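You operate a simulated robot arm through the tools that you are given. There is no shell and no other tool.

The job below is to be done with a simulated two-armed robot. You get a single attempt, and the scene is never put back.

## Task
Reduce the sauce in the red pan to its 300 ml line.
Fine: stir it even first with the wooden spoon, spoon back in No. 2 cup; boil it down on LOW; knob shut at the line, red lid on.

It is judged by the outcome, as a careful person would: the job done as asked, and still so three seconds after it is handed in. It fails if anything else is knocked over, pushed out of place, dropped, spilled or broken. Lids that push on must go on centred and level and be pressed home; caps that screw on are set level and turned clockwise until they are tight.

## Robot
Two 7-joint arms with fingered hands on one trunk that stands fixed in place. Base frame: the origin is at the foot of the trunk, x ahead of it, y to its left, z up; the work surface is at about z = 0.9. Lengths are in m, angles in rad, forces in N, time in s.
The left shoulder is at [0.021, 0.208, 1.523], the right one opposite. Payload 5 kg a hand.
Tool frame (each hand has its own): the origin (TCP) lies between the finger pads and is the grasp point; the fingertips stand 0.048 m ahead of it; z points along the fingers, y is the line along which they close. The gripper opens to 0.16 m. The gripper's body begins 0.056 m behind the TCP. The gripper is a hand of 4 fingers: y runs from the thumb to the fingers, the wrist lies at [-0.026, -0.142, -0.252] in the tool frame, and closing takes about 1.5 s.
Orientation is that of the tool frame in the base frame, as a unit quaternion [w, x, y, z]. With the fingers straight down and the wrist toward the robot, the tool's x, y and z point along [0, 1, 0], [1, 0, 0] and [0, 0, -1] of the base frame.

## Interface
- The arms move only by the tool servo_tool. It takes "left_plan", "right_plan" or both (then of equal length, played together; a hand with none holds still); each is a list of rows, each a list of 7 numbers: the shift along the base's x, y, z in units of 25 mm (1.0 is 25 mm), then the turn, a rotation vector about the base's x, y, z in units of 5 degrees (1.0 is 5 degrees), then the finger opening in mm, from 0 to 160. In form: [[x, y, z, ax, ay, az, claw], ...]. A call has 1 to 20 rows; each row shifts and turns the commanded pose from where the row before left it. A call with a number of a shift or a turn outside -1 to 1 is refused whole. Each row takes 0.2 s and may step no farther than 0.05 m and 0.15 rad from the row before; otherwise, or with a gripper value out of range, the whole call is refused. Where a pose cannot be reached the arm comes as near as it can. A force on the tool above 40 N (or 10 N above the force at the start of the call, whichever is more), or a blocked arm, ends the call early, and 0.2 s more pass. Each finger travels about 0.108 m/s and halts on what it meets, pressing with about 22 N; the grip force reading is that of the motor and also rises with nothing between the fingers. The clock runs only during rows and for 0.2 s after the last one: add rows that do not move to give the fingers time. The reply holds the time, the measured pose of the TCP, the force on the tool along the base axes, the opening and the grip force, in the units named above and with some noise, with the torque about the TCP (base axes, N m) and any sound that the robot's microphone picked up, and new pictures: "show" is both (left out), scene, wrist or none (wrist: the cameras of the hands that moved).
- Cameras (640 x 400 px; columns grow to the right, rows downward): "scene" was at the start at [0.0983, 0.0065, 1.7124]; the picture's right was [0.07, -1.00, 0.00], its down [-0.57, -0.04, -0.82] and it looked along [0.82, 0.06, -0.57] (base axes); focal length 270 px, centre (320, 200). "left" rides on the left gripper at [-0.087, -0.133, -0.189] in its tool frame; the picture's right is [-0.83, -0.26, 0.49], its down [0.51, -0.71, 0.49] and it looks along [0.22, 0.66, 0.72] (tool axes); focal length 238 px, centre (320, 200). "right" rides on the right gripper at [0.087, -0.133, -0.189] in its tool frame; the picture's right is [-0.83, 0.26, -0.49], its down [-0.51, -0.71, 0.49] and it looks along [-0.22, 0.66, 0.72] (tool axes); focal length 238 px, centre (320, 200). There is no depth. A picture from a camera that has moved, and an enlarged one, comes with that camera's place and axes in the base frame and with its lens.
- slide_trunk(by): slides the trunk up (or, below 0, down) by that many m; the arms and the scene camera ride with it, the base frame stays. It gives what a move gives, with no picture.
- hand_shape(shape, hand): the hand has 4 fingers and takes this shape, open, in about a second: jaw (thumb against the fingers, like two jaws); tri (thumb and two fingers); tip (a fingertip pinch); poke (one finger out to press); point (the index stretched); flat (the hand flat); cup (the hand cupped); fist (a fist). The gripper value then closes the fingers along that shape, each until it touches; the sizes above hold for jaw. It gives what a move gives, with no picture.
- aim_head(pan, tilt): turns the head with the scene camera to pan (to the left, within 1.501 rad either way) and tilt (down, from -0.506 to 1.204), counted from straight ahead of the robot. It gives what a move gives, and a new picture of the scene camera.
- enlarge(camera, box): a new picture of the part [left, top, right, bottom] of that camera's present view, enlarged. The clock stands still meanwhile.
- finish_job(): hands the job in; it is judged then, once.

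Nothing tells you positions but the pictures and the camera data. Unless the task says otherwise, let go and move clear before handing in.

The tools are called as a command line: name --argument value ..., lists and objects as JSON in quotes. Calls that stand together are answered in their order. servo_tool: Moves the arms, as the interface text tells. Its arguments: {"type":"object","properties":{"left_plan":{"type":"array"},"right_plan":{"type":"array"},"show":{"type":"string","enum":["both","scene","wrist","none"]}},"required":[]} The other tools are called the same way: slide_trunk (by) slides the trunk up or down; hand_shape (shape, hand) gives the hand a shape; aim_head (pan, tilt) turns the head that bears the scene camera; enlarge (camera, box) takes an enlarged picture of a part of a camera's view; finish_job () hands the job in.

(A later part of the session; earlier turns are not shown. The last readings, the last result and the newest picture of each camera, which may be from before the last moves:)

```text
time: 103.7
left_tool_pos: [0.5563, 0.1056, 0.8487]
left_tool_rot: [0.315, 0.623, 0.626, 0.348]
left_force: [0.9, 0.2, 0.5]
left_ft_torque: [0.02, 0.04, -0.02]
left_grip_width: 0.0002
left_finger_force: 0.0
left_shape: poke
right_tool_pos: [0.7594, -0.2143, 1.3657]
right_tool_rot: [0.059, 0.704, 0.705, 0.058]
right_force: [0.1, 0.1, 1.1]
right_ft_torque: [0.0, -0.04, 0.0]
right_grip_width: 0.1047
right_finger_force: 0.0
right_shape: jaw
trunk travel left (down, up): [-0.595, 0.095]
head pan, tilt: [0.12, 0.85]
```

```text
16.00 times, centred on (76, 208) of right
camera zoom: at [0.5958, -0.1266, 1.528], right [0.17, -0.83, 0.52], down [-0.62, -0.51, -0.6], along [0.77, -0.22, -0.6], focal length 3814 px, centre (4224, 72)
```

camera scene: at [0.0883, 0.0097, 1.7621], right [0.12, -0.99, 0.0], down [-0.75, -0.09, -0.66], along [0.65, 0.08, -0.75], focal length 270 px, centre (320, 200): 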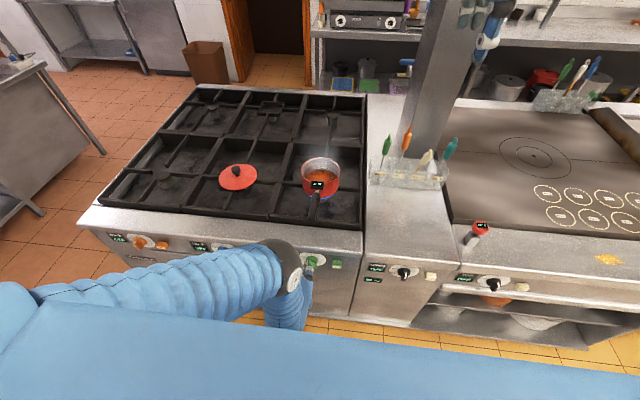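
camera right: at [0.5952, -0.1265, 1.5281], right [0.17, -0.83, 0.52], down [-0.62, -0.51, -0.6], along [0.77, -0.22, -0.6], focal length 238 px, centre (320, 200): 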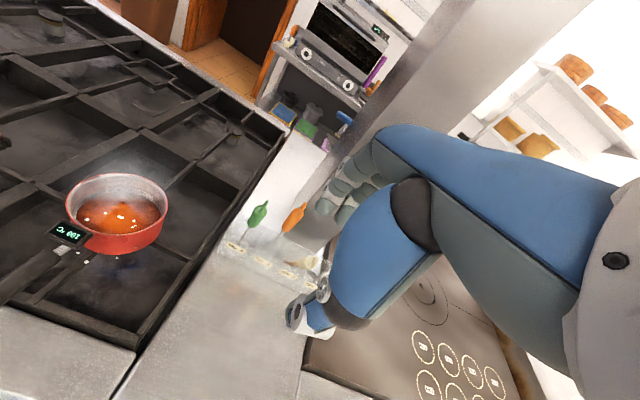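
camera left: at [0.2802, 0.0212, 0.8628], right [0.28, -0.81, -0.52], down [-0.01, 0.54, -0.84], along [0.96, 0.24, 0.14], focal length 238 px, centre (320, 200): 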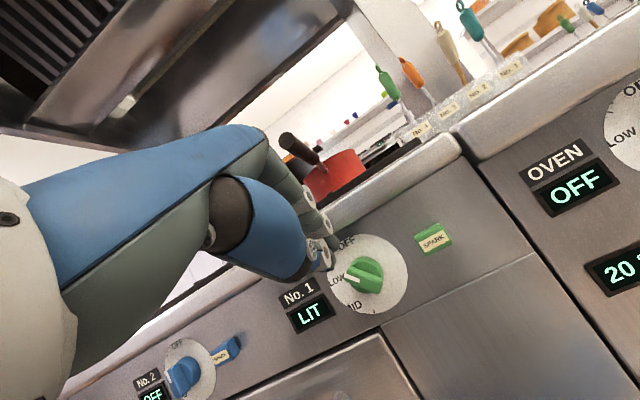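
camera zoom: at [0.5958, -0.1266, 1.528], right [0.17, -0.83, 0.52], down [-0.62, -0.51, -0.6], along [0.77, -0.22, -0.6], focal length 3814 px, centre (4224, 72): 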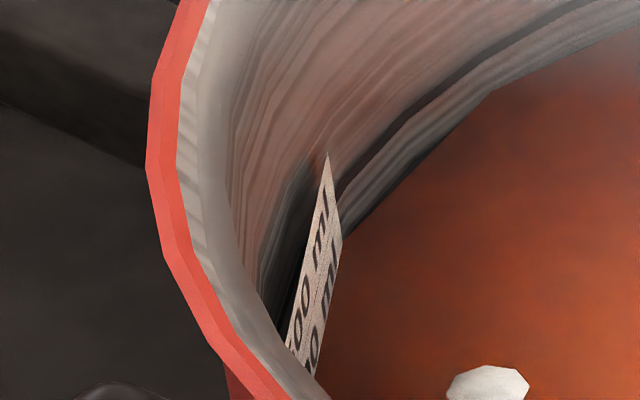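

By the text margins I put the level at about 325–330 ml. I'll wait about 4 more seconds and re-measure.

servo_tool --left_plan '[[0, 0, 0, 0, 0, 0, 0], [0, 0, 0, 0, 0, 0, 0], [0, 0, 0, 0, 0, 0, 0], [0, 0, 0, 0, 0, 0, 0], [0, 0, 0, 0, 0, 0, 0], [0, 0, 0, 0, 0, 0, 0], [0, 0, 0, 0, 0, 0, 0], [0, 0, 0, 0, 0, 0, 0], [0, 0, 0, 0, 0, 0, 0], [0, 0, 0, 0, 0, 0, 0], [0, 0, 0, 0, 0, 0, 0], [0, 0, 0, 0, 0, 0, 0], [0, 0, 0, 0, 0, 0, 0], [0, 0, 0, 0, 0, 0, 0], [0, 0, 0, 0, 0, 0, 0], [0, 0, 0, 0, 0, 0, 0], [0, 0, 0, 0, 0, 0, 0], [0, 0, 0, 0, 0, 0, 0], [0, 0, 0, 0, 0, 0, 0]]' --show "none"

enlarge --camera "right" --box '[134, 182, 164, 202]'

enlarge --camera "right" --box '[128, 180, 140, 188]'

enlarge --camera "scene" --box '[306, 158, 338, 178]'

```text
time: 107.7
left_tool_pos: [0.5566, 0.1045, 0.8497]
left_tool_rot: [0.314, 0.623, 0.626, 0.347]
left_force: [0.7, -0.5, 0.9]
left_ft_torque: [0.0, -0.01, 0.01]
left_grip_width: 0.0
left_finger_force: 0.0
left_shape: poke
right_tool_pos: [0.7581, -0.2142, 1.3653]
right_tool_rot: [0.058, 0.704, 0.705, 0.058]
right_force: [-0.6, 0.0, 0.0]
right_ft_torque: [0.02, 0.03, -0.02]
right_grip_width: 0.1049
right_finger_force: 0.1
right_shape: jaw
trunk travel left (down, up): [-0.595, 0.095]
head pan, tilt: [0.12, 0.85]
```

```text
16.00 times, centred on (149, 192) of right
camera zoom: at [0.5958, -0.1266, 1.528], right [0.17, -0.83, 0.52], down [-0.62, -0.51, -0.6], along [0.77, -0.22, -0.6], focal length 3814 px, centre (3056, 328)
```

zoom: 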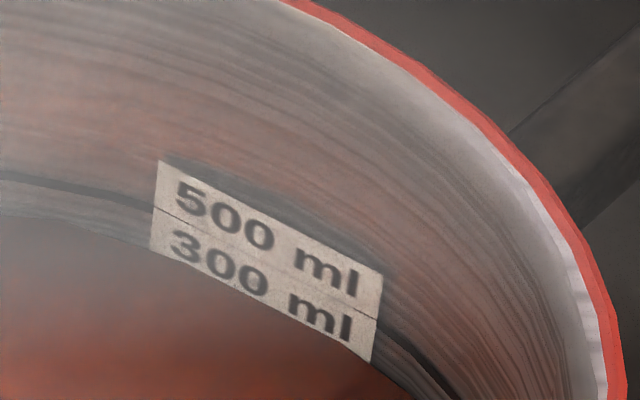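

```text
16.00 times, centred on (134, 184) of right
camera zoom: at [0.5958, -0.1266, 1.528], right [0.17, -0.83, 0.52], down [-0.62, -0.51, -0.6], along [0.77, -0.22, -0.6], focal length 3814 px, centre (3296, 456)
```

zoom: 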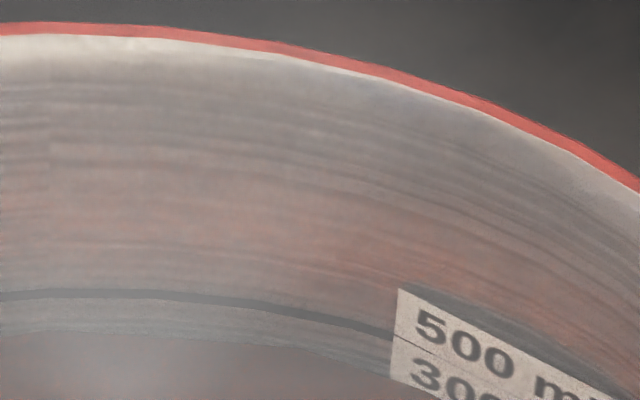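

```text
16.00 times, centred on (322, 168) of scene
camera zoom: at [0.0879, 0.0097, 1.7622], right [0.12, -0.99, 0.0], down [-0.75, -0.09, -0.66], along [0.65, 0.08, -0.75], focal length 4328 px, centre (288, 712)
```

zoom: 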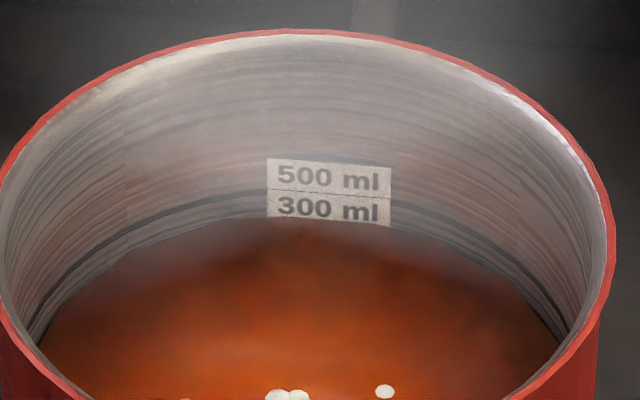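

The text is fully uncovered with a thin margin showing below it, about 315–320 ml. I'll wait another 4 s.

servo_tool --left_plan '[[0, 0, 0, 0, 0, 0, 0], [0, 0, 0, 0, 0, 0, 0], [0, 0, 0, 0, 0, 0, 0], [0, 0, 0, 0, 0, 0, 0], [0, 0, 0, 0, 0, 0, 0], [0, 0, 0, 0, 0, 0, 0], [0, 0, 0, 0, 0, 0, 0], [0, 0, 0, 0, 0, 0, 0], [0, 0, 0, 0, 0, 0, 0], [0, 0, 0, 0, 0, 0, 0], [0, 0, 0, 0, 0, 0, 0], [0, 0, 0, 0, 0, 0, 0], [0, 0, 0, 0, 0, 0, 0], [0, 0, 0, 0, 0, 0, 0], [0, 0, 0, 0, 0, 0, 0], [0, 0, 0, 0, 0, 0, 0], [0, 0, 0, 0, 0, 0, 0], [0, 0, 0, 0, 0, 0, 0], [0, 0, 0, 0, 0, 0, 0]]' --show "none"

enlarge --camera "right" --box '[134, 182, 164, 202]'

enlarge --camera "right" --box '[128, 184, 140, 192]'

enlarge --camera "scene" --box '[306, 158, 338, 178]'

```text
time: 111.7
left_tool_pos: [0.5557, 0.1046, 0.8497]
left_tool_rot: [0.314, 0.623, 0.626, 0.348]
left_force: [-0.3, -0.6, 0.0]
left_ft_torque: [0.01, 0.01, -0.02]
left_grip_width: 0.0002
left_finger_force: 0.1
left_shape: poke
right_tool_pos: [0.7583, -0.2135, 1.3646]
right_tool_rot: [0.058, 0.704, 0.705, 0.059]
right_force: [-0.4, 0.2, -0.4]
right_ft_torque: [0.03, 0.02, -0.02]
right_grip_width: 0.1049
right_finger_force: 0.0
right_shape: jaw
trunk travel left (down, up): [-0.595, 0.095]
head pan, tilt: [0.12, 0.85]
```

```text
16.00 times, centred on (149, 192) of right
camera zoom: at [0.5958, -0.1266, 1.528], right [0.17, -0.83, 0.52], down [-0.62, -0.51, -0.6], along [0.77, -0.22, -0.6], focal length 3814 px, centre (3056, 328)
```

zoom: 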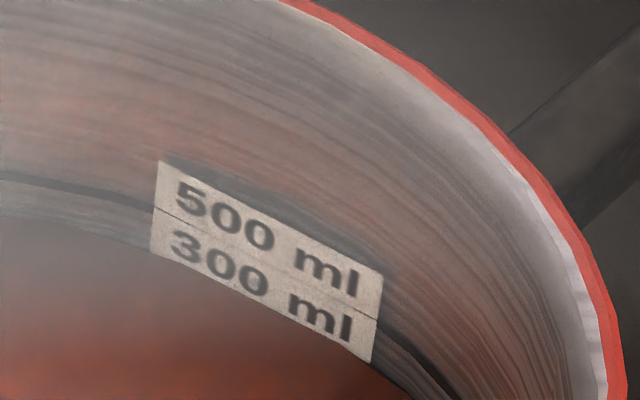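

```text
16.00 times, centred on (134, 188) of right
camera zoom: at [0.5958, -0.1266, 1.528], right [0.17, -0.83, 0.52], down [-0.62, -0.51, -0.6], along [0.77, -0.22, -0.6], focal length 3814 px, centre (3296, 392)
```

zoom: 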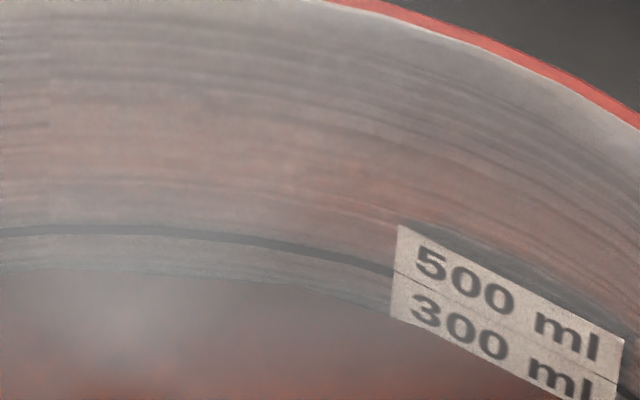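

```text
16.00 times, centred on (322, 168) of scene
camera zoom: at [0.0879, 0.0097, 1.7622], right [0.12, -0.99, 0.0], down [-0.75, -0.09, -0.66], along [0.65, 0.08, -0.75], focal length 4328 px, centre (288, 712)
```

zoom: 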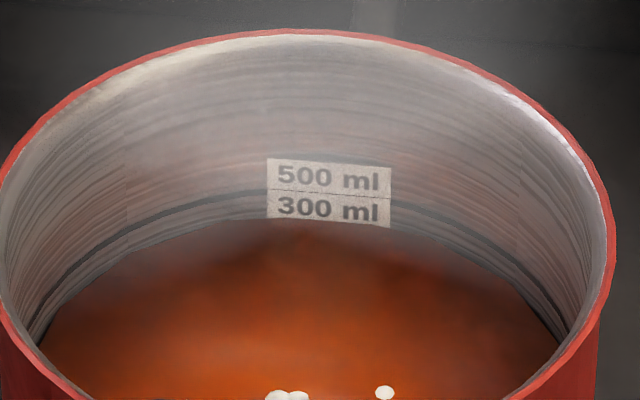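

The tag is about 95% uncovered, roughly 308–312 ml. I'll wait under 3 s more, then shut it.

servo_tool --left_plan '[[0, 0, 0, 0, 0, 0, 0], [0, 0, 0, 0, 0, 0, 0], [0, 0, 0, 0, 0, 0, 0], [0, 0, 0, 0, 0, 0, 0], [0, 0, 0, 0, 0, 0, 0], [0, 0, 0, 0, 0, 0, 0], [0, 0, 0, 0, 0, 0, 0], [0, 0, 0, 0, 0, 0, 0], [0, 0, 0, 0, 0, 0, 0], [0, 0, 0, 0, 0, 0, 0], [0, 0, 0, 0, 0, 0, 0], [0, 0, 0, 0, 0, 0, 0], [0, 0, 0, 0, 0, 0, 0]]' --show "none"

enlarge --camera "right" --box '[134, 182, 164, 202]'

enlarge --camera "right" --box '[128, 184, 140, 192]'

enlarge --camera "scene" --box '[306, 158, 338, 178]'

```text
time: 114.5
left_tool_pos: [0.5568, 0.1047, 0.8482]
left_tool_rot: [0.314, 0.623, 0.626, 0.348]
left_force: [-1.5, -0.5, -0.2]
left_ft_torque: [0.01, 0.03, 0.01]
left_grip_width: 0.0001
left_finger_force: 0.0
left_shape: poke
right_tool_pos: [0.7583, -0.2137, 1.3656]
right_tool_rot: [0.058, 0.705, 0.704, 0.058]
right_force: [0.1, 0.4, -0.5]
right_ft_torque: [0.0, 0.01, -0.01]
right_grip_width: 0.1044
right_finger_force: 0.0
right_shape: jaw
trunk travel left (down, up): [-0.595, 0.095]
head pan, tilt: [0.12, 0.85]
```

```text
16.00 times, centred on (149, 192) of right
camera zoom: at [0.5958, -0.1266, 1.528], right [0.17, -0.83, 0.52], down [-0.62, -0.51, -0.6], along [0.77, -0.22, -0.6], focal length 3814 px, centre (3056, 328)
```

zoom: 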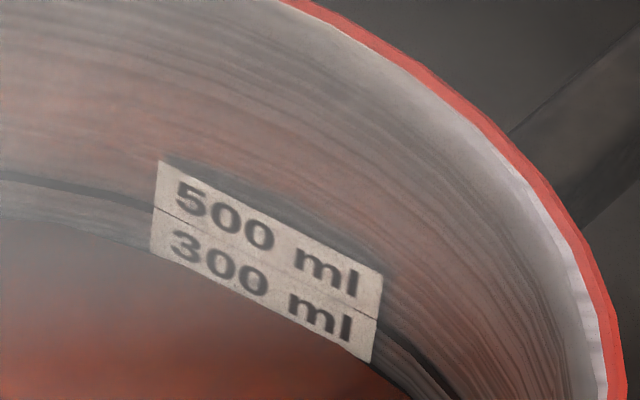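

```text
16.00 times, centred on (134, 188) of right
camera zoom: at [0.5958, -0.1266, 1.528], right [0.17, -0.83, 0.52], down [-0.62, -0.51, -0.6], along [0.77, -0.22, -0.6], focal length 3814 px, centre (3296, 392)
```

zoom: 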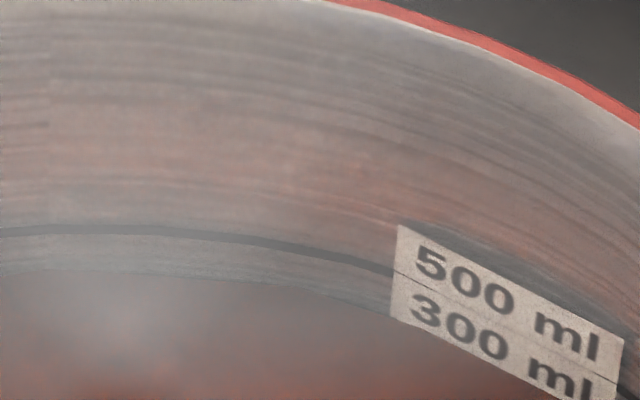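

```text
16.00 times, centred on (322, 168) of scene
camera zoom: at [0.0879, 0.0097, 1.7622], right [0.12, -0.99, 0.0], down [-0.75, -0.09, -0.66], along [0.65, 0.08, -0.75], focal length 4328 px, centre (288, 712)
```

zoom: 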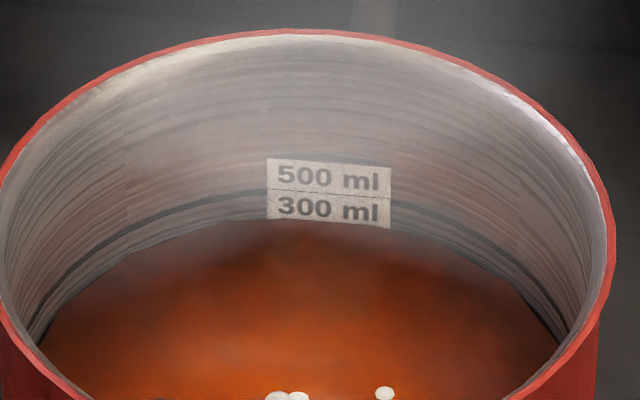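

The sauce edge is right at the bottom of the 300 ml tag, within a few ml, so it's time to shut off. I'll stroke the finger straight down on the bar's right half to swing the pointer up to OFF.

servo_tool --left_plan '[[0, 0, -0.4, 0, 0, 0, 0], [0, 0, -0.4, 0, 0, 0, 0], [0, 0, -0.4, 0, 0, 0, 0], [0, 0, -0.4, 0, 0, 0, 0], [0, 0, -0.3, 0, 0, 0, 0]]' --show "none"

enlarge --camera "left" --box '[270, 160, 420, 290]'

enlarge --camera "scene" --box '[275, 240, 345, 290]'

```text
time: 115.3
left_tool_pos: [0.5595, 0.1049, 0.8285]
left_tool_rot: [0.321, 0.619, 0.624, 0.354]
left_force: [-14.8, 2.5, 25.4]
left_ft_torque: [0.1, -0.54, 0.03]
left_grip_width: 0.0
left_finger_force: 0.1
left_shape: poke
right_tool_pos: [0.7564, -0.2127, 1.3649]
right_tool_rot: [0.059, 0.705, 0.704, 0.058]
right_force: [0.9, 0.5, 0.5]
right_ft_torque: [0.01, 0.04, 0.01]
right_grip_width: 0.1046
right_finger_force: 0.1
right_shape: jaw
trunk travel left (down, up): [-0.595, 0.095]
head pan, tilt: [0.12, 0.85]
stopped in row 4 (left hand): the force on the tool passed its limit at 47 N (the readings are from after the stop); the commanded pose is now the measured one
```

```text
3.08 times, centred on (345, 225) of left
camera zoom: at [0.3322, 0.0124, 0.8173], right [0.29, -0.81, -0.51], down [0.01, 0.54, -0.84], along [0.96, 0.24, 0.17], focal length 733 px, centre (243, 123)
```

zoom: 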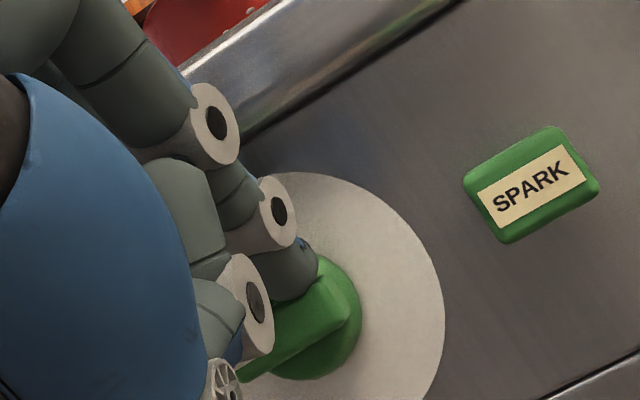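

```text
8.00 times, centred on (310, 265) of scene
camera zoom: at [0.0859, 0.0098, 1.7624], right [0.12, -0.99, 0.0], down [-0.75, -0.09, -0.66], along [0.66, 0.08, -0.75], focal length 2164 px, centre (400, -320)
```

zoom: 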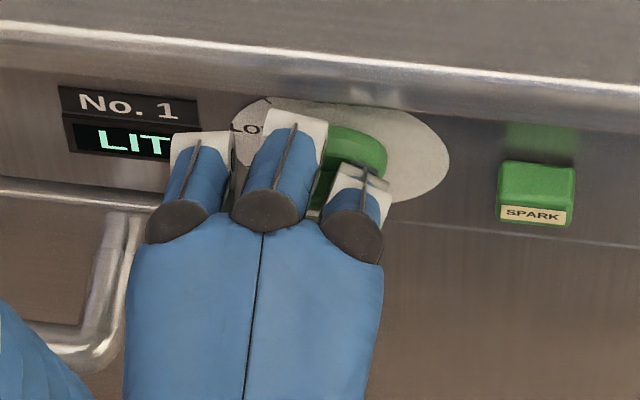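

The finger landed too near the bar's centre and jammed. I'll lift, shift 14 mm right and look quickly.

servo_tool --left_plan '[[-0.1, 0, 0.6, 0, 0, 0, 0], [0, -0.56, 0.2, 0, 0, 0, 0]]' --show "none"

enlarge --camera "left" --box '[270, 160, 420, 290]'

```text
time: 115.9
left_tool_pos: [0.558, 0.0916, 0.8461]
left_tool_rot: [0.319, 0.621, 0.624, 0.351]
left_force: [0.0, -0.3, -0.2]
left_ft_torque: [0.03, -0.01, 0.0]
left_grip_width: 0.0001
left_finger_force: 0.2
left_shape: poke
right_tool_pos: [0.7586, -0.2145, 1.3657]
right_tool_rot: [0.058, 0.704, 0.705, 0.059]
right_force: [-0.7, -0.7, -0.7]
right_ft_torque: [0.03, -0.05, 0.01]
right_grip_width: 0.1049
right_finger_force: 0.0
right_shape: jaw
trunk travel left (down, up): [-0.595, 0.095]
head pan, tilt: [0.12, 0.85]
```

```text
3.08 times, centred on (345, 225) of left
camera zoom: at [0.3305, -0.0027, 0.8369], right [0.29, -0.81, -0.52], down [0.01, 0.54, -0.84], along [0.96, 0.24, 0.16], focal length 733 px, centre (243, 123)
```

zoom: 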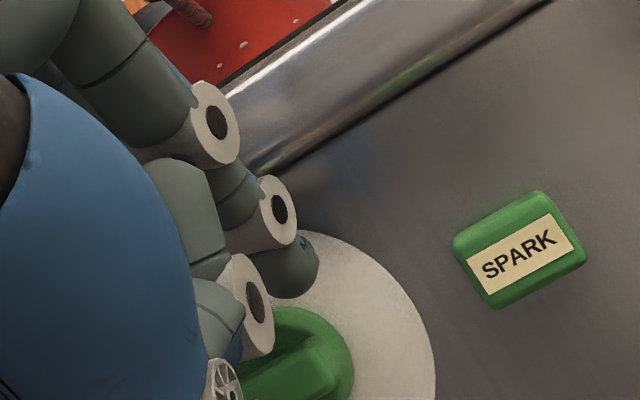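

The jam shows the fingertip is only about 5 mm right of the tool point, so this position puts it over the tail. Stroking down again.

servo_tool --left_plan '[[0, 0, -0.5, 0, 0, 0, 0], [0, 0, -0.4, 0, 0, 0, 0], [0, 0, -0.4, 0, 0, 0, 0], [0, 0, -0.4, 0, 0, 0, 0], [0, 0, -0.2, 0, 0, 0, 0]]' --show "none"

enlarge --camera "left" --box '[270, 160, 420, 290]'

enlarge --camera "scene" --box '[275, 240, 345, 290]'

```text
time: 116.6
left_tool_pos: [0.5607, 0.0889, 0.8274]
left_tool_rot: [0.328, 0.616, 0.62, 0.358]
left_force: [-17.4, 1.5, 34.4]
left_ft_torque: [0.64, -1.01, 0.43]
left_grip_width: 0.0
left_finger_force: 0.1
left_shape: poke
right_tool_pos: [0.7567, -0.214, 1.3654]
right_tool_rot: [0.059, 0.704, 0.705, 0.058]
right_force: [0.0, -0.7, -0.8]
right_ft_torque: [-0.01, 0.09, 0.01]
right_grip_width: 0.105
right_finger_force: 0.0
right_shape: jaw
trunk travel left (down, up): [-0.595, 0.095]
head pan, tilt: [0.12, 0.85]
stopped in row 3 (left hand): the force on the tool passed its limit at 49 N (the readings are from after the stop); the commanded pose is now the measured one
```

```text
3.08 times, centred on (345, 225) of left
camera zoom: at [0.3333, -0.0033, 0.8116], right [0.3, -0.81, -0.5], down [0.03, 0.54, -0.84], along [0.95, 0.24, 0.18], focal length 733 px, centre (243, 123)
```

zoom: 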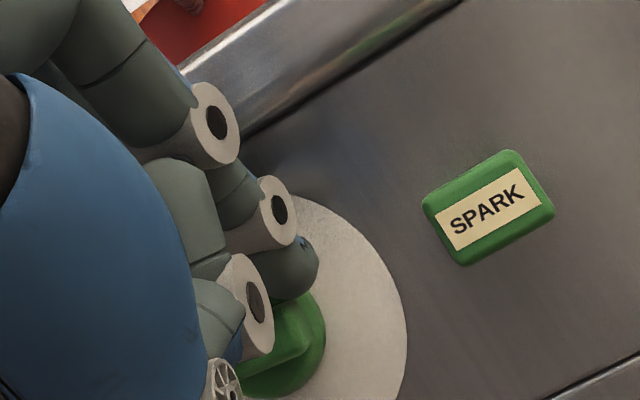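

```text
8.00 times, centred on (310, 265) of scene
camera zoom: at [0.0862, 0.01, 1.7625], right [0.12, -0.99, 0.0], down [-0.75, -0.09, -0.66], along [0.66, 0.08, -0.75], focal length 2164 px, centre (400, -320)
```

zoom: 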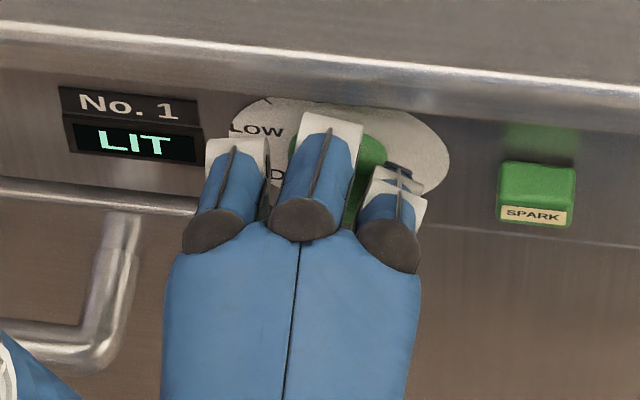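

It jammed because the folded middle knuckle lands on the knob's round base. I'll back off and switch to "point", with the index fully stretched, so only that fingertip reaches the bar.

servo_tool --left_plan '[[-0.6, 0, 0.6, 0, 0, 0, 0], [-0.9, 0, 0.4, 0, 0, 0, 0]]' --show "none"

hand_shape --hand "left" --shape "point"

enlarge --camera "left" --box '[240, 130, 420, 310]'

enlarge --camera "scene" --box '[275, 240, 345, 290]'

```text
time: 117.2
left_tool_pos: [0.5226, 0.0889, 0.847]
left_tool_rot: [0.325, 0.617, 0.622, 0.357]
left_force: [0.1, -0.1, 0.5]
left_ft_torque: [0.02, 0.04, -0.02]
left_grip_width: 0.0
left_finger_force: 0.2
left_shape: poke
right_tool_pos: [0.7577, -0.2145, 1.3651]
right_tool_rot: [0.059, 0.705, 0.704, 0.059]
right_force: [-0.4, -0.3, -0.3]
right_ft_torque: [0.0, -0.04, -0.01]
right_grip_width: 0.1047
right_finger_force: 0.1
right_shape: jaw
trunk travel left (down, up): [-0.595, 0.095]
head pan, tilt: [0.12, 0.85]
```

```text
time: 118.1
left_tool_pos: [0.518, 0.089, 0.8455]
left_tool_rot: [0.325, 0.617, 0.622, 0.355]
left_force: [-38.8, -3.5, -2.2]
left_ft_torque: [0.11, -1.52, -0.65]
left_grip_width: 0.1537
left_finger_force: 0.1
left_shape: point
right_tool_pos: [0.7547, -0.2142, 1.3668]
right_tool_rot: [0.06, 0.705, 0.704, 0.06]
right_force: [0.5, -0.2, 0.1]
right_ft_torque: [0.02, 0.0, -0.01]
right_grip_width: 0.1048
right_finger_force: 0.1
right_shape: jaw
trunk travel left (down, up): [-0.595, 0.095]
head pan, tilt: [0.12, 0.85]
```

```text
2.22 times, centred on (330, 220) of left
camera zoom: at [0.2905, -0.0044, 0.8345], right [0.29, -0.81, -0.51], down [0.02, 0.54, -0.84], along [0.96, 0.24, 0.17], focal length 530 px, centre (298, 156)
```

zoom: 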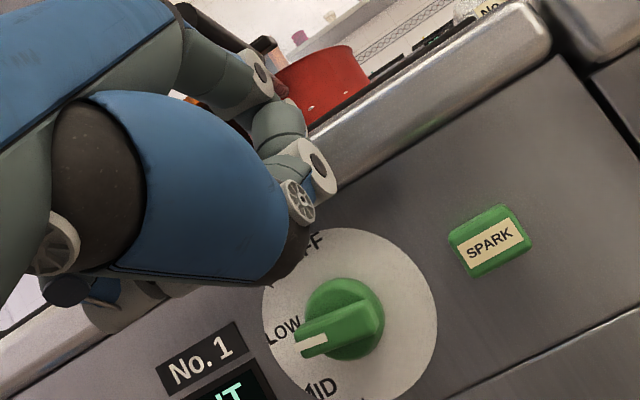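

```text
8.00 times, centred on (310, 265) of scene
camera zoom: at [0.0829, 0.0093, 1.7624], right [0.12, -0.99, 0.0], down [-0.74, -0.09, -0.66], along [0.66, 0.08, -0.75], focal length 2164 px, centre (400, -320)
```

zoom: 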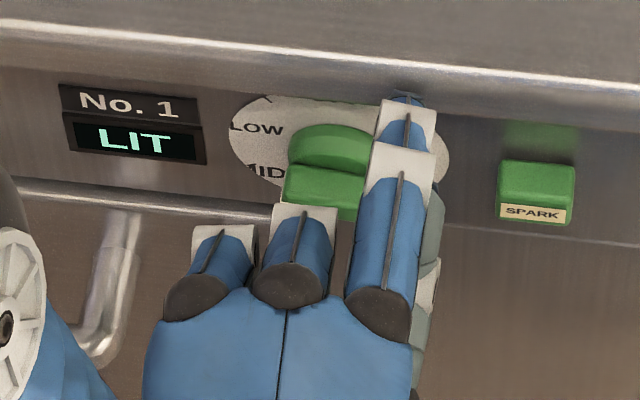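

In "point" the index is a straight rod ahead of everything else, which is ideal; its tip rests against the lip. The bar is still at about 78°, so I'll back the tip off a little, drop below the lip and position it above the bar's tail.

servo_tool --left_plan '[[-0.6, 0, -0.2, 0, 0, 0, 150], [0, 0.35, -0.9, 0, 0, 0, 150], [0, 0.37, -0.9, 0, 0, 0, 150], [0, 0, -0.4, 0, 0, 0, 150]]' --show "none"

enlarge --camera "left" --box '[240, 100, 420, 280]'

enlarge --camera "scene" --box '[275, 240, 345, 290]'

```text
time: 119.1
left_tool_pos: [0.5064, 0.1092, 0.7878]
left_tool_rot: [0.325, 0.617, 0.622, 0.356]
left_force: [-17.8, -1.3, 7.6]
left_ft_torque: [-0.07, -2.0, -0.37]
left_grip_width: 0.0
left_finger_force: 0.0
left_shape: point
right_tool_pos: [0.7559, -0.2132, 1.3663]
right_tool_rot: [0.06, 0.705, 0.704, 0.059]
right_force: [-0.1, 0.2, 0.2]
right_ft_torque: [0.03, -0.05, 0.01]
right_grip_width: 0.1046
right_finger_force: 0.1
right_shape: jaw
trunk travel left (down, up): [-0.595, 0.095]
head pan, tilt: [0.12, 0.85]
```

```text
2.22 times, centred on (330, 190) of left
camera zoom: at [0.2789, 0.0161, 0.7749], right [0.3, -0.81, -0.51], down [0.02, 0.54, -0.84], along [0.95, 0.24, 0.18], focal length 530 px, centre (298, 222)
```

zoom: 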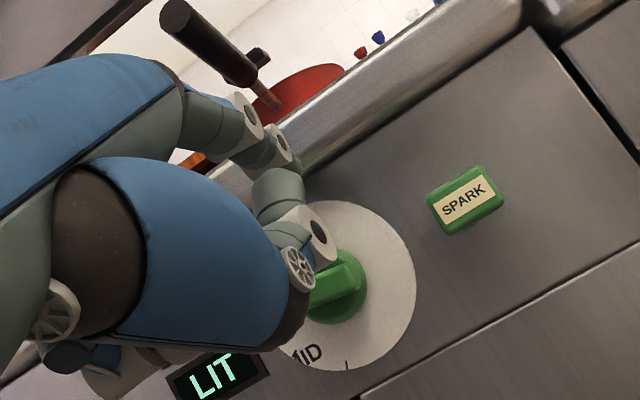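

```text
8.00 times, centred on (310, 265) of scene
camera zoom: at [0.0843, 0.0094, 1.7624], right [0.12, -0.99, 0.0], down [-0.74, -0.09, -0.66], along [0.66, 0.08, -0.75], focal length 2164 px, centre (400, -320)
```

zoom: 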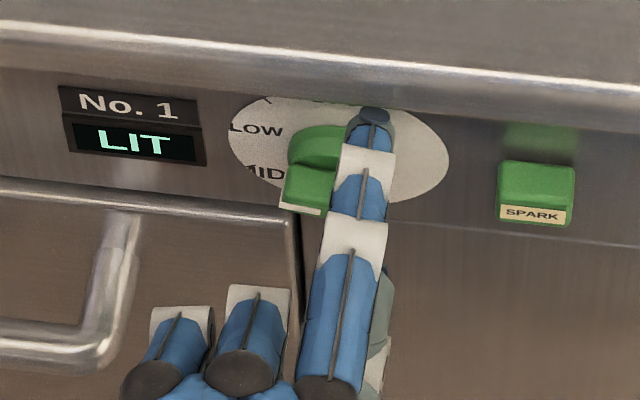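

The rod is fully stretched, its tip touching the dial to the upper right of the bar. I'll pull back 22 mm so only the bar's depth is engaged, then stroke down about 42 mm on the tail.

servo_tool --left_plan '[[-0.9, -0.05, 0, 0, 0, 0, 150], [0, 0, -0.5, 0, 0, 0, 150], [0, 0, -0.5, 0, 0, 0, 150], [0, 0, -0.4, 0, 0, 0, 150], [0, 0, -0.3, 0, 0, 0, 150]]' --show "none"

enlarge --camera "scene" --box '[275, 240, 345, 290]'

enlarge --camera "left" --box '[240, 60, 420, 240]'

```text
time: 120.5
left_tool_pos: [0.5094, 0.1354, 0.7584]
left_tool_rot: [0.322, 0.613, 0.617, 0.375]
left_force: [-0.2, 0.6, 0.7]
left_ft_torque: [0.01, 0.01, 0.03]
left_grip_width: 0.0
left_finger_force: 0.2
left_shape: point
left hand out of reach, approached as far as the arm can: row 5
right_tool_pos: [0.7587, -0.2124, 1.3639]
right_tool_rot: [0.06, 0.705, 0.705, 0.059]
right_force: [0.2, -0.2, 0.6]
right_ft_torque: [0.0, 0.06, 0.03]
right_grip_width: 0.1047
right_finger_force: 0.1
right_shape: jaw
trunk travel left (down, up): [-0.595, 0.095]
head pan, tilt: [0.12, 0.85]
stopped in row 5 (left hand): the arm was blocked; the commanded pose is now the measured one
```

```text
8.00 times, centred on (310, 265) of scene
camera zoom: at [0.088, 0.0095, 1.7622], right [0.12, -0.99, 0.0], down [-0.75, -0.09, -0.66], along [0.65, 0.08, -0.75], focal length 2164 px, centre (400, -320)
```

zoom: 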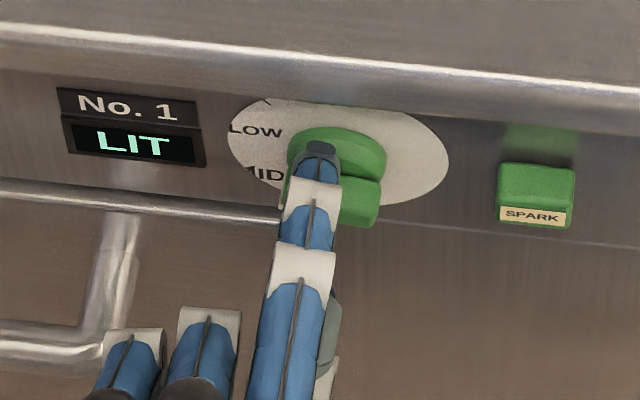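

```text
2.22 times, centred on (330, 150) of left
camera zoom: at [0.2835, 0.0399, 0.7355], right [0.32, -0.79, -0.52], down [0.04, 0.56, -0.83], along [0.95, 0.24, 0.21], focal length 530 px, centre (298, 311)
```

zoom: 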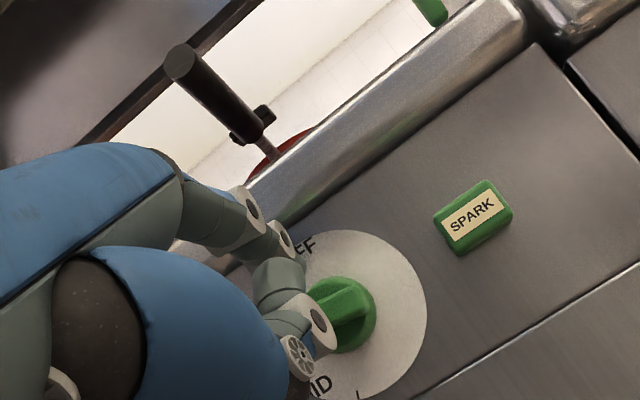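

The arm ran out of reach low down and drifted left. I'll raise the hand, move it right over the tail, and lower the trunk 5 cm so the stroke is within reach.

servo_tool --left_plan '[[-0.5, -0.2, 0.8, 0, 0, -0.3, 150], [-0.3, -0.5, 0.8, 0, 0, -0.3, 150], [0, -0.5, 0.8, 0, 0, 0, 150]]' --show "none"

slide_trunk --by -0.05

enlarge --camera "scene" --box '[275, 240, 345, 290]'

enlarge --camera "left" --box '[240, 100, 420, 280]'

```text
time: 121.3
left_tool_pos: [0.4872, 0.1011, 0.8162]
left_tool_rot: [0.333, 0.629, 0.601, 0.365]
left_force: [-0.9, -0.5, -0.1]
left_ft_torque: [-0.04, -0.04, 0.0]
left_grip_width: 0.1539
left_finger_force: 0.1
left_shape: point
right_tool_pos: [0.7588, -0.2142, 1.3644]
right_tool_rot: [0.058, 0.704, 0.705, 0.059]
right_force: [1.8, 0.0, -0.1]
right_ft_torque: [0.11, 0.05, 0.04]
right_grip_width: 0.1049
right_finger_force: 0.1
right_shape: jaw
trunk travel left (down, up): [-0.595, 0.095]
head pan, tilt: [0.12, 0.85]
```

```text
time: 122.3
left_tool_pos: [0.4871, 0.102, 0.7676]
left_tool_rot: [0.334, 0.629, 0.6, 0.364]
left_force: [0.3, 0.2, 0.5]
left_ft_torque: [-0.01, 0.04, -0.02]
left_grip_width: 0.1535
left_finger_force: 0.0
left_shape: point
right_tool_pos: [0.7596, -0.2145, 1.3163]
right_tool_rot: [0.059, 0.704, 0.705, 0.058]
right_force: [-0.7, -0.5, 1.9]
right_ft_torque: [-0.01, 0.0, 0.0]
right_grip_width: 0.1045
right_finger_force: 0.2
right_shape: jaw
trunk travel left (down, up): [-0.545, 0.145]
head pan, tilt: [0.12, 0.85]
```

```text
8.00 times, centred on (310, 265) of scene
camera zoom: at [0.0873, 0.0097, 1.7124], right [0.12, -0.99, 0.0], down [-0.75, -0.09, -0.66], along [0.66, 0.08, -0.75], focal length 2164 px, centre (400, -320)
```

zoom: 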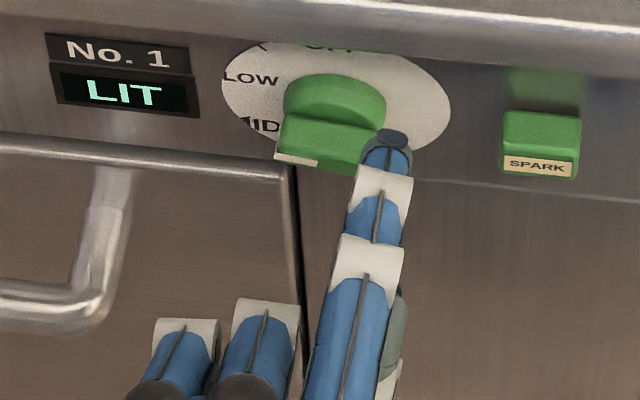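

```text
2.22 times, centred on (330, 190) of left
camera zoom: at [0.2569, 0.0191, 0.7461], right [0.27, -0.81, -0.52], down [0.06, 0.55, -0.83], along [0.96, 0.19, 0.2], focal length 530 px, centre (298, 222)
```

zoom: 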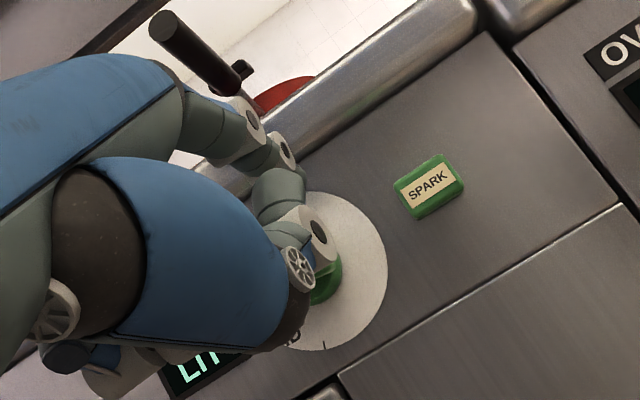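

The rod tip is right beside the tail's end. I'll raise it 12 mm, shift 11 mm left over the tail, and press down.

servo_tool --left_plan '[[0, 0, 0.5, 0, 0, 0, 150], [0, 0.45, 0, 0, 0, 0, 150], [0, 0, -0.5, 0, 0, 0, 150], [0, 0, -0.4, 0, 0, 0, 150], [0, 0, -0.2, 0, 0, 0, 150]]' --show "none"

enlarge --camera "scene" --box '[275, 240, 345, 290]'

```text
time: 123.5
left_tool_pos: [0.4872, 0.1134, 0.7522]
left_tool_rot: [0.332, 0.628, 0.601, 0.365]
left_force: [0.6, 0.4, 0.1]
left_ft_torque: [-0.01, 0.04, 0.02]
left_grip_width: 0.1535
left_finger_force: 0.1
left_shape: point
right_tool_pos: [0.7574, -0.214, 1.3147]
right_tool_rot: [0.059, 0.705, 0.704, 0.058]
right_force: [-0.4, -0.9, -0.3]
right_ft_torque: [0.02, -0.01, -0.01]
right_grip_width: 0.1048
right_finger_force: 0.1
right_shape: jaw
trunk travel left (down, up): [-0.545, 0.145]
head pan, tilt: [0.12, 0.85]
```

```text
8.00 times, centred on (310, 265) of scene
camera zoom: at [0.0877, 0.0099, 1.7122], right [0.12, -0.99, 0.0], down [-0.75, -0.09, -0.66], along [0.65, 0.08, -0.75], focal length 2164 px, centre (400, -320)
```

zoom: 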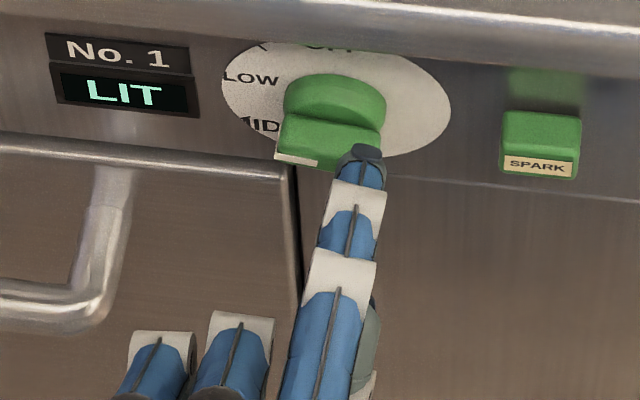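

The rod passed in front of the bar without touching it. I'll go up again, 12 mm further forward, and stroke down.

servo_tool --left_plan '[[0, 0, 0.8, 0, 0, 0, 150], [0.5, 0, 0.7, 0, 0, 0, 150], [0, 0, -0.6, 0, 0, 0, 150], [0, 0, -0.5, 0, 0, 0, 150], [0, 0, -0.4, 0, 0, 0, 150]]' --show "none"

enlarge --camera "scene" --box '[275, 240, 345, 290]'

enlarge --camera "left" --box '[240, 100, 420, 280]'

```text
time: 124.7
left_tool_pos: [0.5007, 0.1149, 0.7517]
left_tool_rot: [0.332, 0.629, 0.601, 0.364]
left_force: [0.4, 0.0, -0.3]
left_ft_torque: [0.03, 0.02, 0.01]
left_grip_width: 0.1537
left_finger_force: 0.1
left_shape: point
right_tool_pos: [0.7579, -0.2137, 1.3162]
right_tool_rot: [0.059, 0.704, 0.705, 0.059]
right_force: [-0.5, -0.1, 1.2]
right_ft_torque: [-0.04, 0.01, -0.01]
right_grip_width: 0.1044
right_finger_force: 0.0
right_shape: jaw
trunk travel left (down, up): [-0.545, 0.145]
head pan, tilt: [0.12, 0.85]
```

```text
8.00 times, centred on (310, 265) of scene
camera zoom: at [0.0875, 0.0097, 1.7122], right [0.12, -0.99, 0.0], down [-0.75, -0.09, -0.66], along [0.66, 0.08, -0.75], focal length 2164 px, centre (400, -320)
```

zoom: 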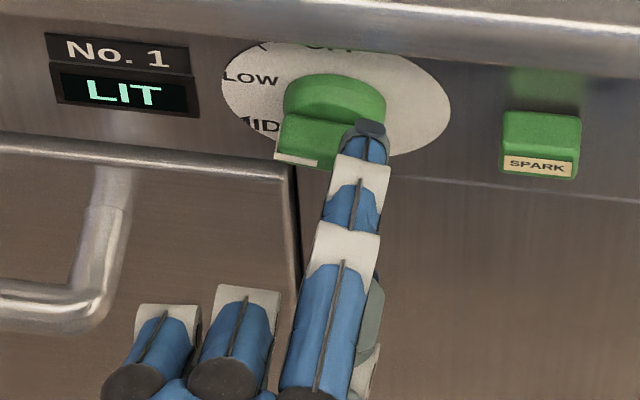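

```text
2.22 times, centred on (330, 190) of left
camera zoom: at [0.2694, 0.0309, 0.7305], right [0.27, -0.81, -0.52], down [0.06, 0.55, -0.83], along [0.96, 0.19, 0.2], focal length 530 px, centre (298, 222)
```

zoom: 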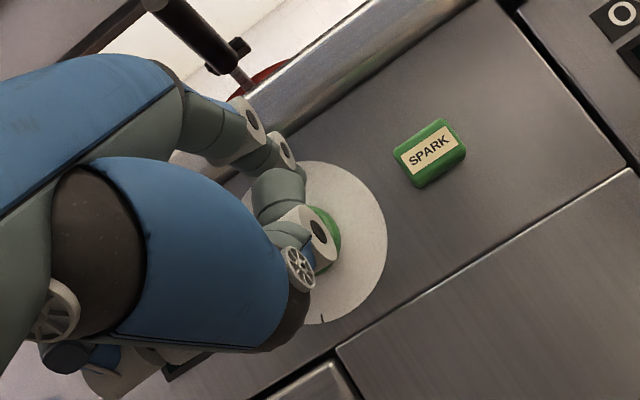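

The rod is still a little above the tail, with no contact yet. I'll continue the stroke down about 28 mm.

servo_tool --left_plan '[[0, 0, -0.4, 0, 0, 0, 150], [0, 0, -0.4, 0, 0, 0, 150], [0, 0, -0.3, 0, 0, 0, 150]]' --show "none"

enlarge --camera "scene" --box '[275, 240, 345, 290]'

enlarge --camera "left" --box '[240, 60, 420, 240]'

```text
time: 125.5
left_tool_pos: [0.5003, 0.112, 0.7246]
left_tool_rot: [0.334, 0.629, 0.6, 0.364]
left_force: [-2.2, -1.1, 1.7]
left_ft_torque: [-0.02, -0.32, -0.11]
left_grip_width: 0.0001
left_finger_force: 0.1
left_shape: point
right_tool_pos: [0.7574, -0.2142, 1.3153]
right_tool_rot: [0.059, 0.705, 0.705, 0.059]
right_force: [0.8, -0.4, 0.0]
right_ft_torque: [-0.01, 0.01, 0.05]
right_grip_width: 0.1045
right_finger_force: 0.0
right_shape: jaw
trunk travel left (down, up): [-0.545, 0.145]
head pan, tilt: [0.12, 0.85]
```

```text
8.00 times, centred on (310, 265) of scene
camera zoom: at [0.0873, 0.0097, 1.7122], right [0.12, -0.99, 0.0], down [-0.75, -0.09, -0.66], along [0.66, 0.08, -0.75], focal length 2164 px, centre (400, -320)
```

zoom: 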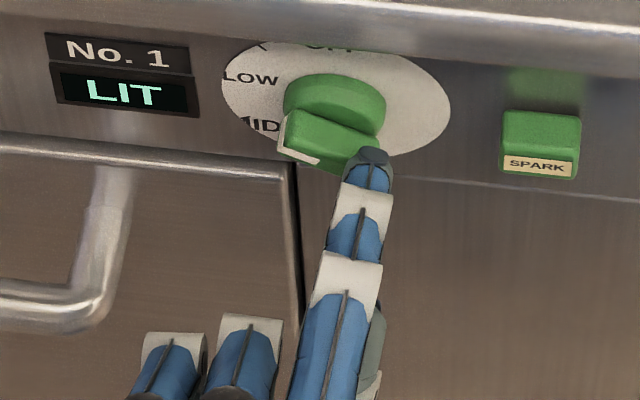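

```text
2.22 times, centred on (330, 150) of left
camera zoom: at [0.2687, 0.0303, 0.7026], right [0.27, -0.81, -0.52], down [0.06, 0.55, -0.83], along [0.96, 0.19, 0.2], focal length 530 px, centre (298, 311)
```

zoom: 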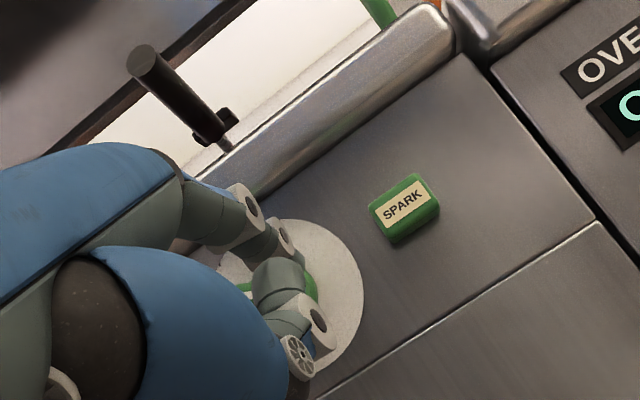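

The bar is turning toward OFF. I'll use the trunk itself to continue straight down another 25 mm, since the arm is near its reach limit.

slide_trunk --by -0.025

enlarge --camera "scene" --box '[275, 240, 345, 290]'

```text
time: 126.2
left_tool_pos: [0.5004, 0.1145, 0.6997]
left_tool_rot: [0.333, 0.629, 0.6, 0.364]
left_force: [-0.9, -0.8, -1.1]
left_ft_torque: [0.07, 0.09, -0.07]
left_grip_width: 0.0
left_finger_force: 0.1
left_shape: point
right_tool_pos: [0.7581, -0.2141, 1.2906]
right_tool_rot: [0.06, 0.705, 0.705, 0.058]
right_force: [-0.6, 0.8, 0.6]
right_ft_torque: [-0.05, 0.03, -0.04]
right_grip_width: 0.1048
right_finger_force: 0.1
right_shape: jaw
trunk travel left (down, up): [-0.52, 0.17]
head pan, tilt: [0.12, 0.85]
```

```text
8.00 times, centred on (310, 265) of scene
camera zoom: at [0.0873, 0.0097, 1.6872], right [0.12, -0.99, 0.0], down [-0.75, -0.09, -0.66], along [0.66, 0.08, -0.75], focal length 2164 px, centre (400, -320)
```

zoom: 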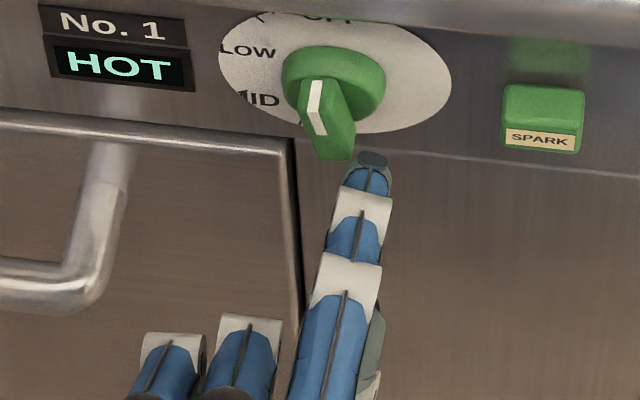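

The burner display now reads HOT, so the flame is out, and the pointer is within about 16° of OFF. I'll nudge the tail the last bit left to set it squarely at OFF.

servo_tool --left_plan '[[0, 0, 0.3, 0, 0, 0, 150], [0, 0.15, 0, 0, 0, 0, 150], [0, 0.15, 0, 0, 0, 0, 150], [0, 0, 0, 0, 0, 0, 150]]' --show "none"

enlarge --camera "scene" --box '[275, 240, 345, 290]'

enlarge --camera "scene" --box '[290, 140, 350, 200]'

```text
time: 127.2
left_tool_pos: [0.499, 0.1206, 0.7059]
left_tool_rot: [0.334, 0.629, 0.601, 0.364]
left_force: [-2.5, -2.4, -0.3]
left_ft_torque: [0.19, -0.09, -0.24]
left_grip_width: 0.0
left_finger_force: 0.0
left_shape: point
right_tool_pos: [0.7575, -0.2132, 1.2895]
right_tool_rot: [0.058, 0.705, 0.705, 0.059]
right_force: [0.4, -0.3, 0.0]
right_ft_torque: [0.02, 0.0, 0.02]
right_grip_width: 0.105
right_finger_force: 0.0
right_shape: jaw
trunk travel left (down, up): [-0.52, 0.17]
head pan, tilt: [0.12, 0.85]
```

```text
8.00 times, centred on (310, 265) of scene
camera zoom: at [0.0874, 0.0094, 1.6872], right [0.12, -0.99, 0.0], down [-0.75, -0.09, -0.66], along [0.66, 0.08, -0.75], focal length 2164 px, centre (400, -320)
```

zoom: 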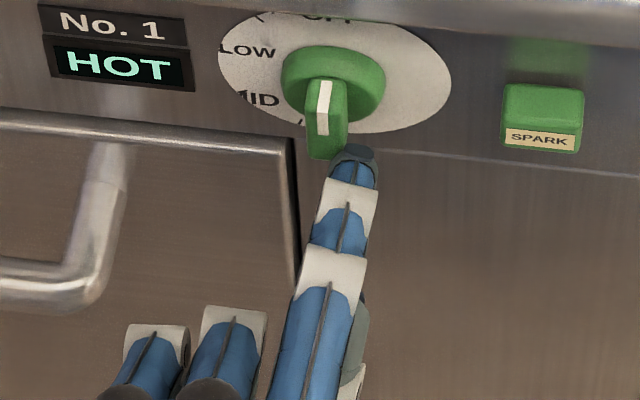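

```text
6.67 times, centred on (320, 170) of scene
camera zoom: at [0.0874, 0.0094, 1.6872], right [0.12, -0.99, 0.0], down [-0.75, -0.09, -0.66], along [0.66, 0.08, -0.75], focal length 1803 px, centre (320, 400)
```

zoom: 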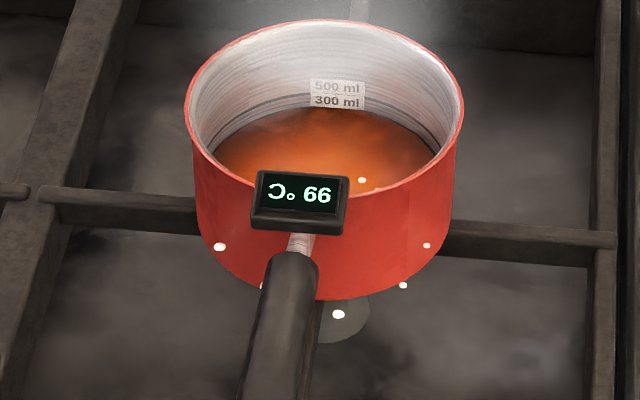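

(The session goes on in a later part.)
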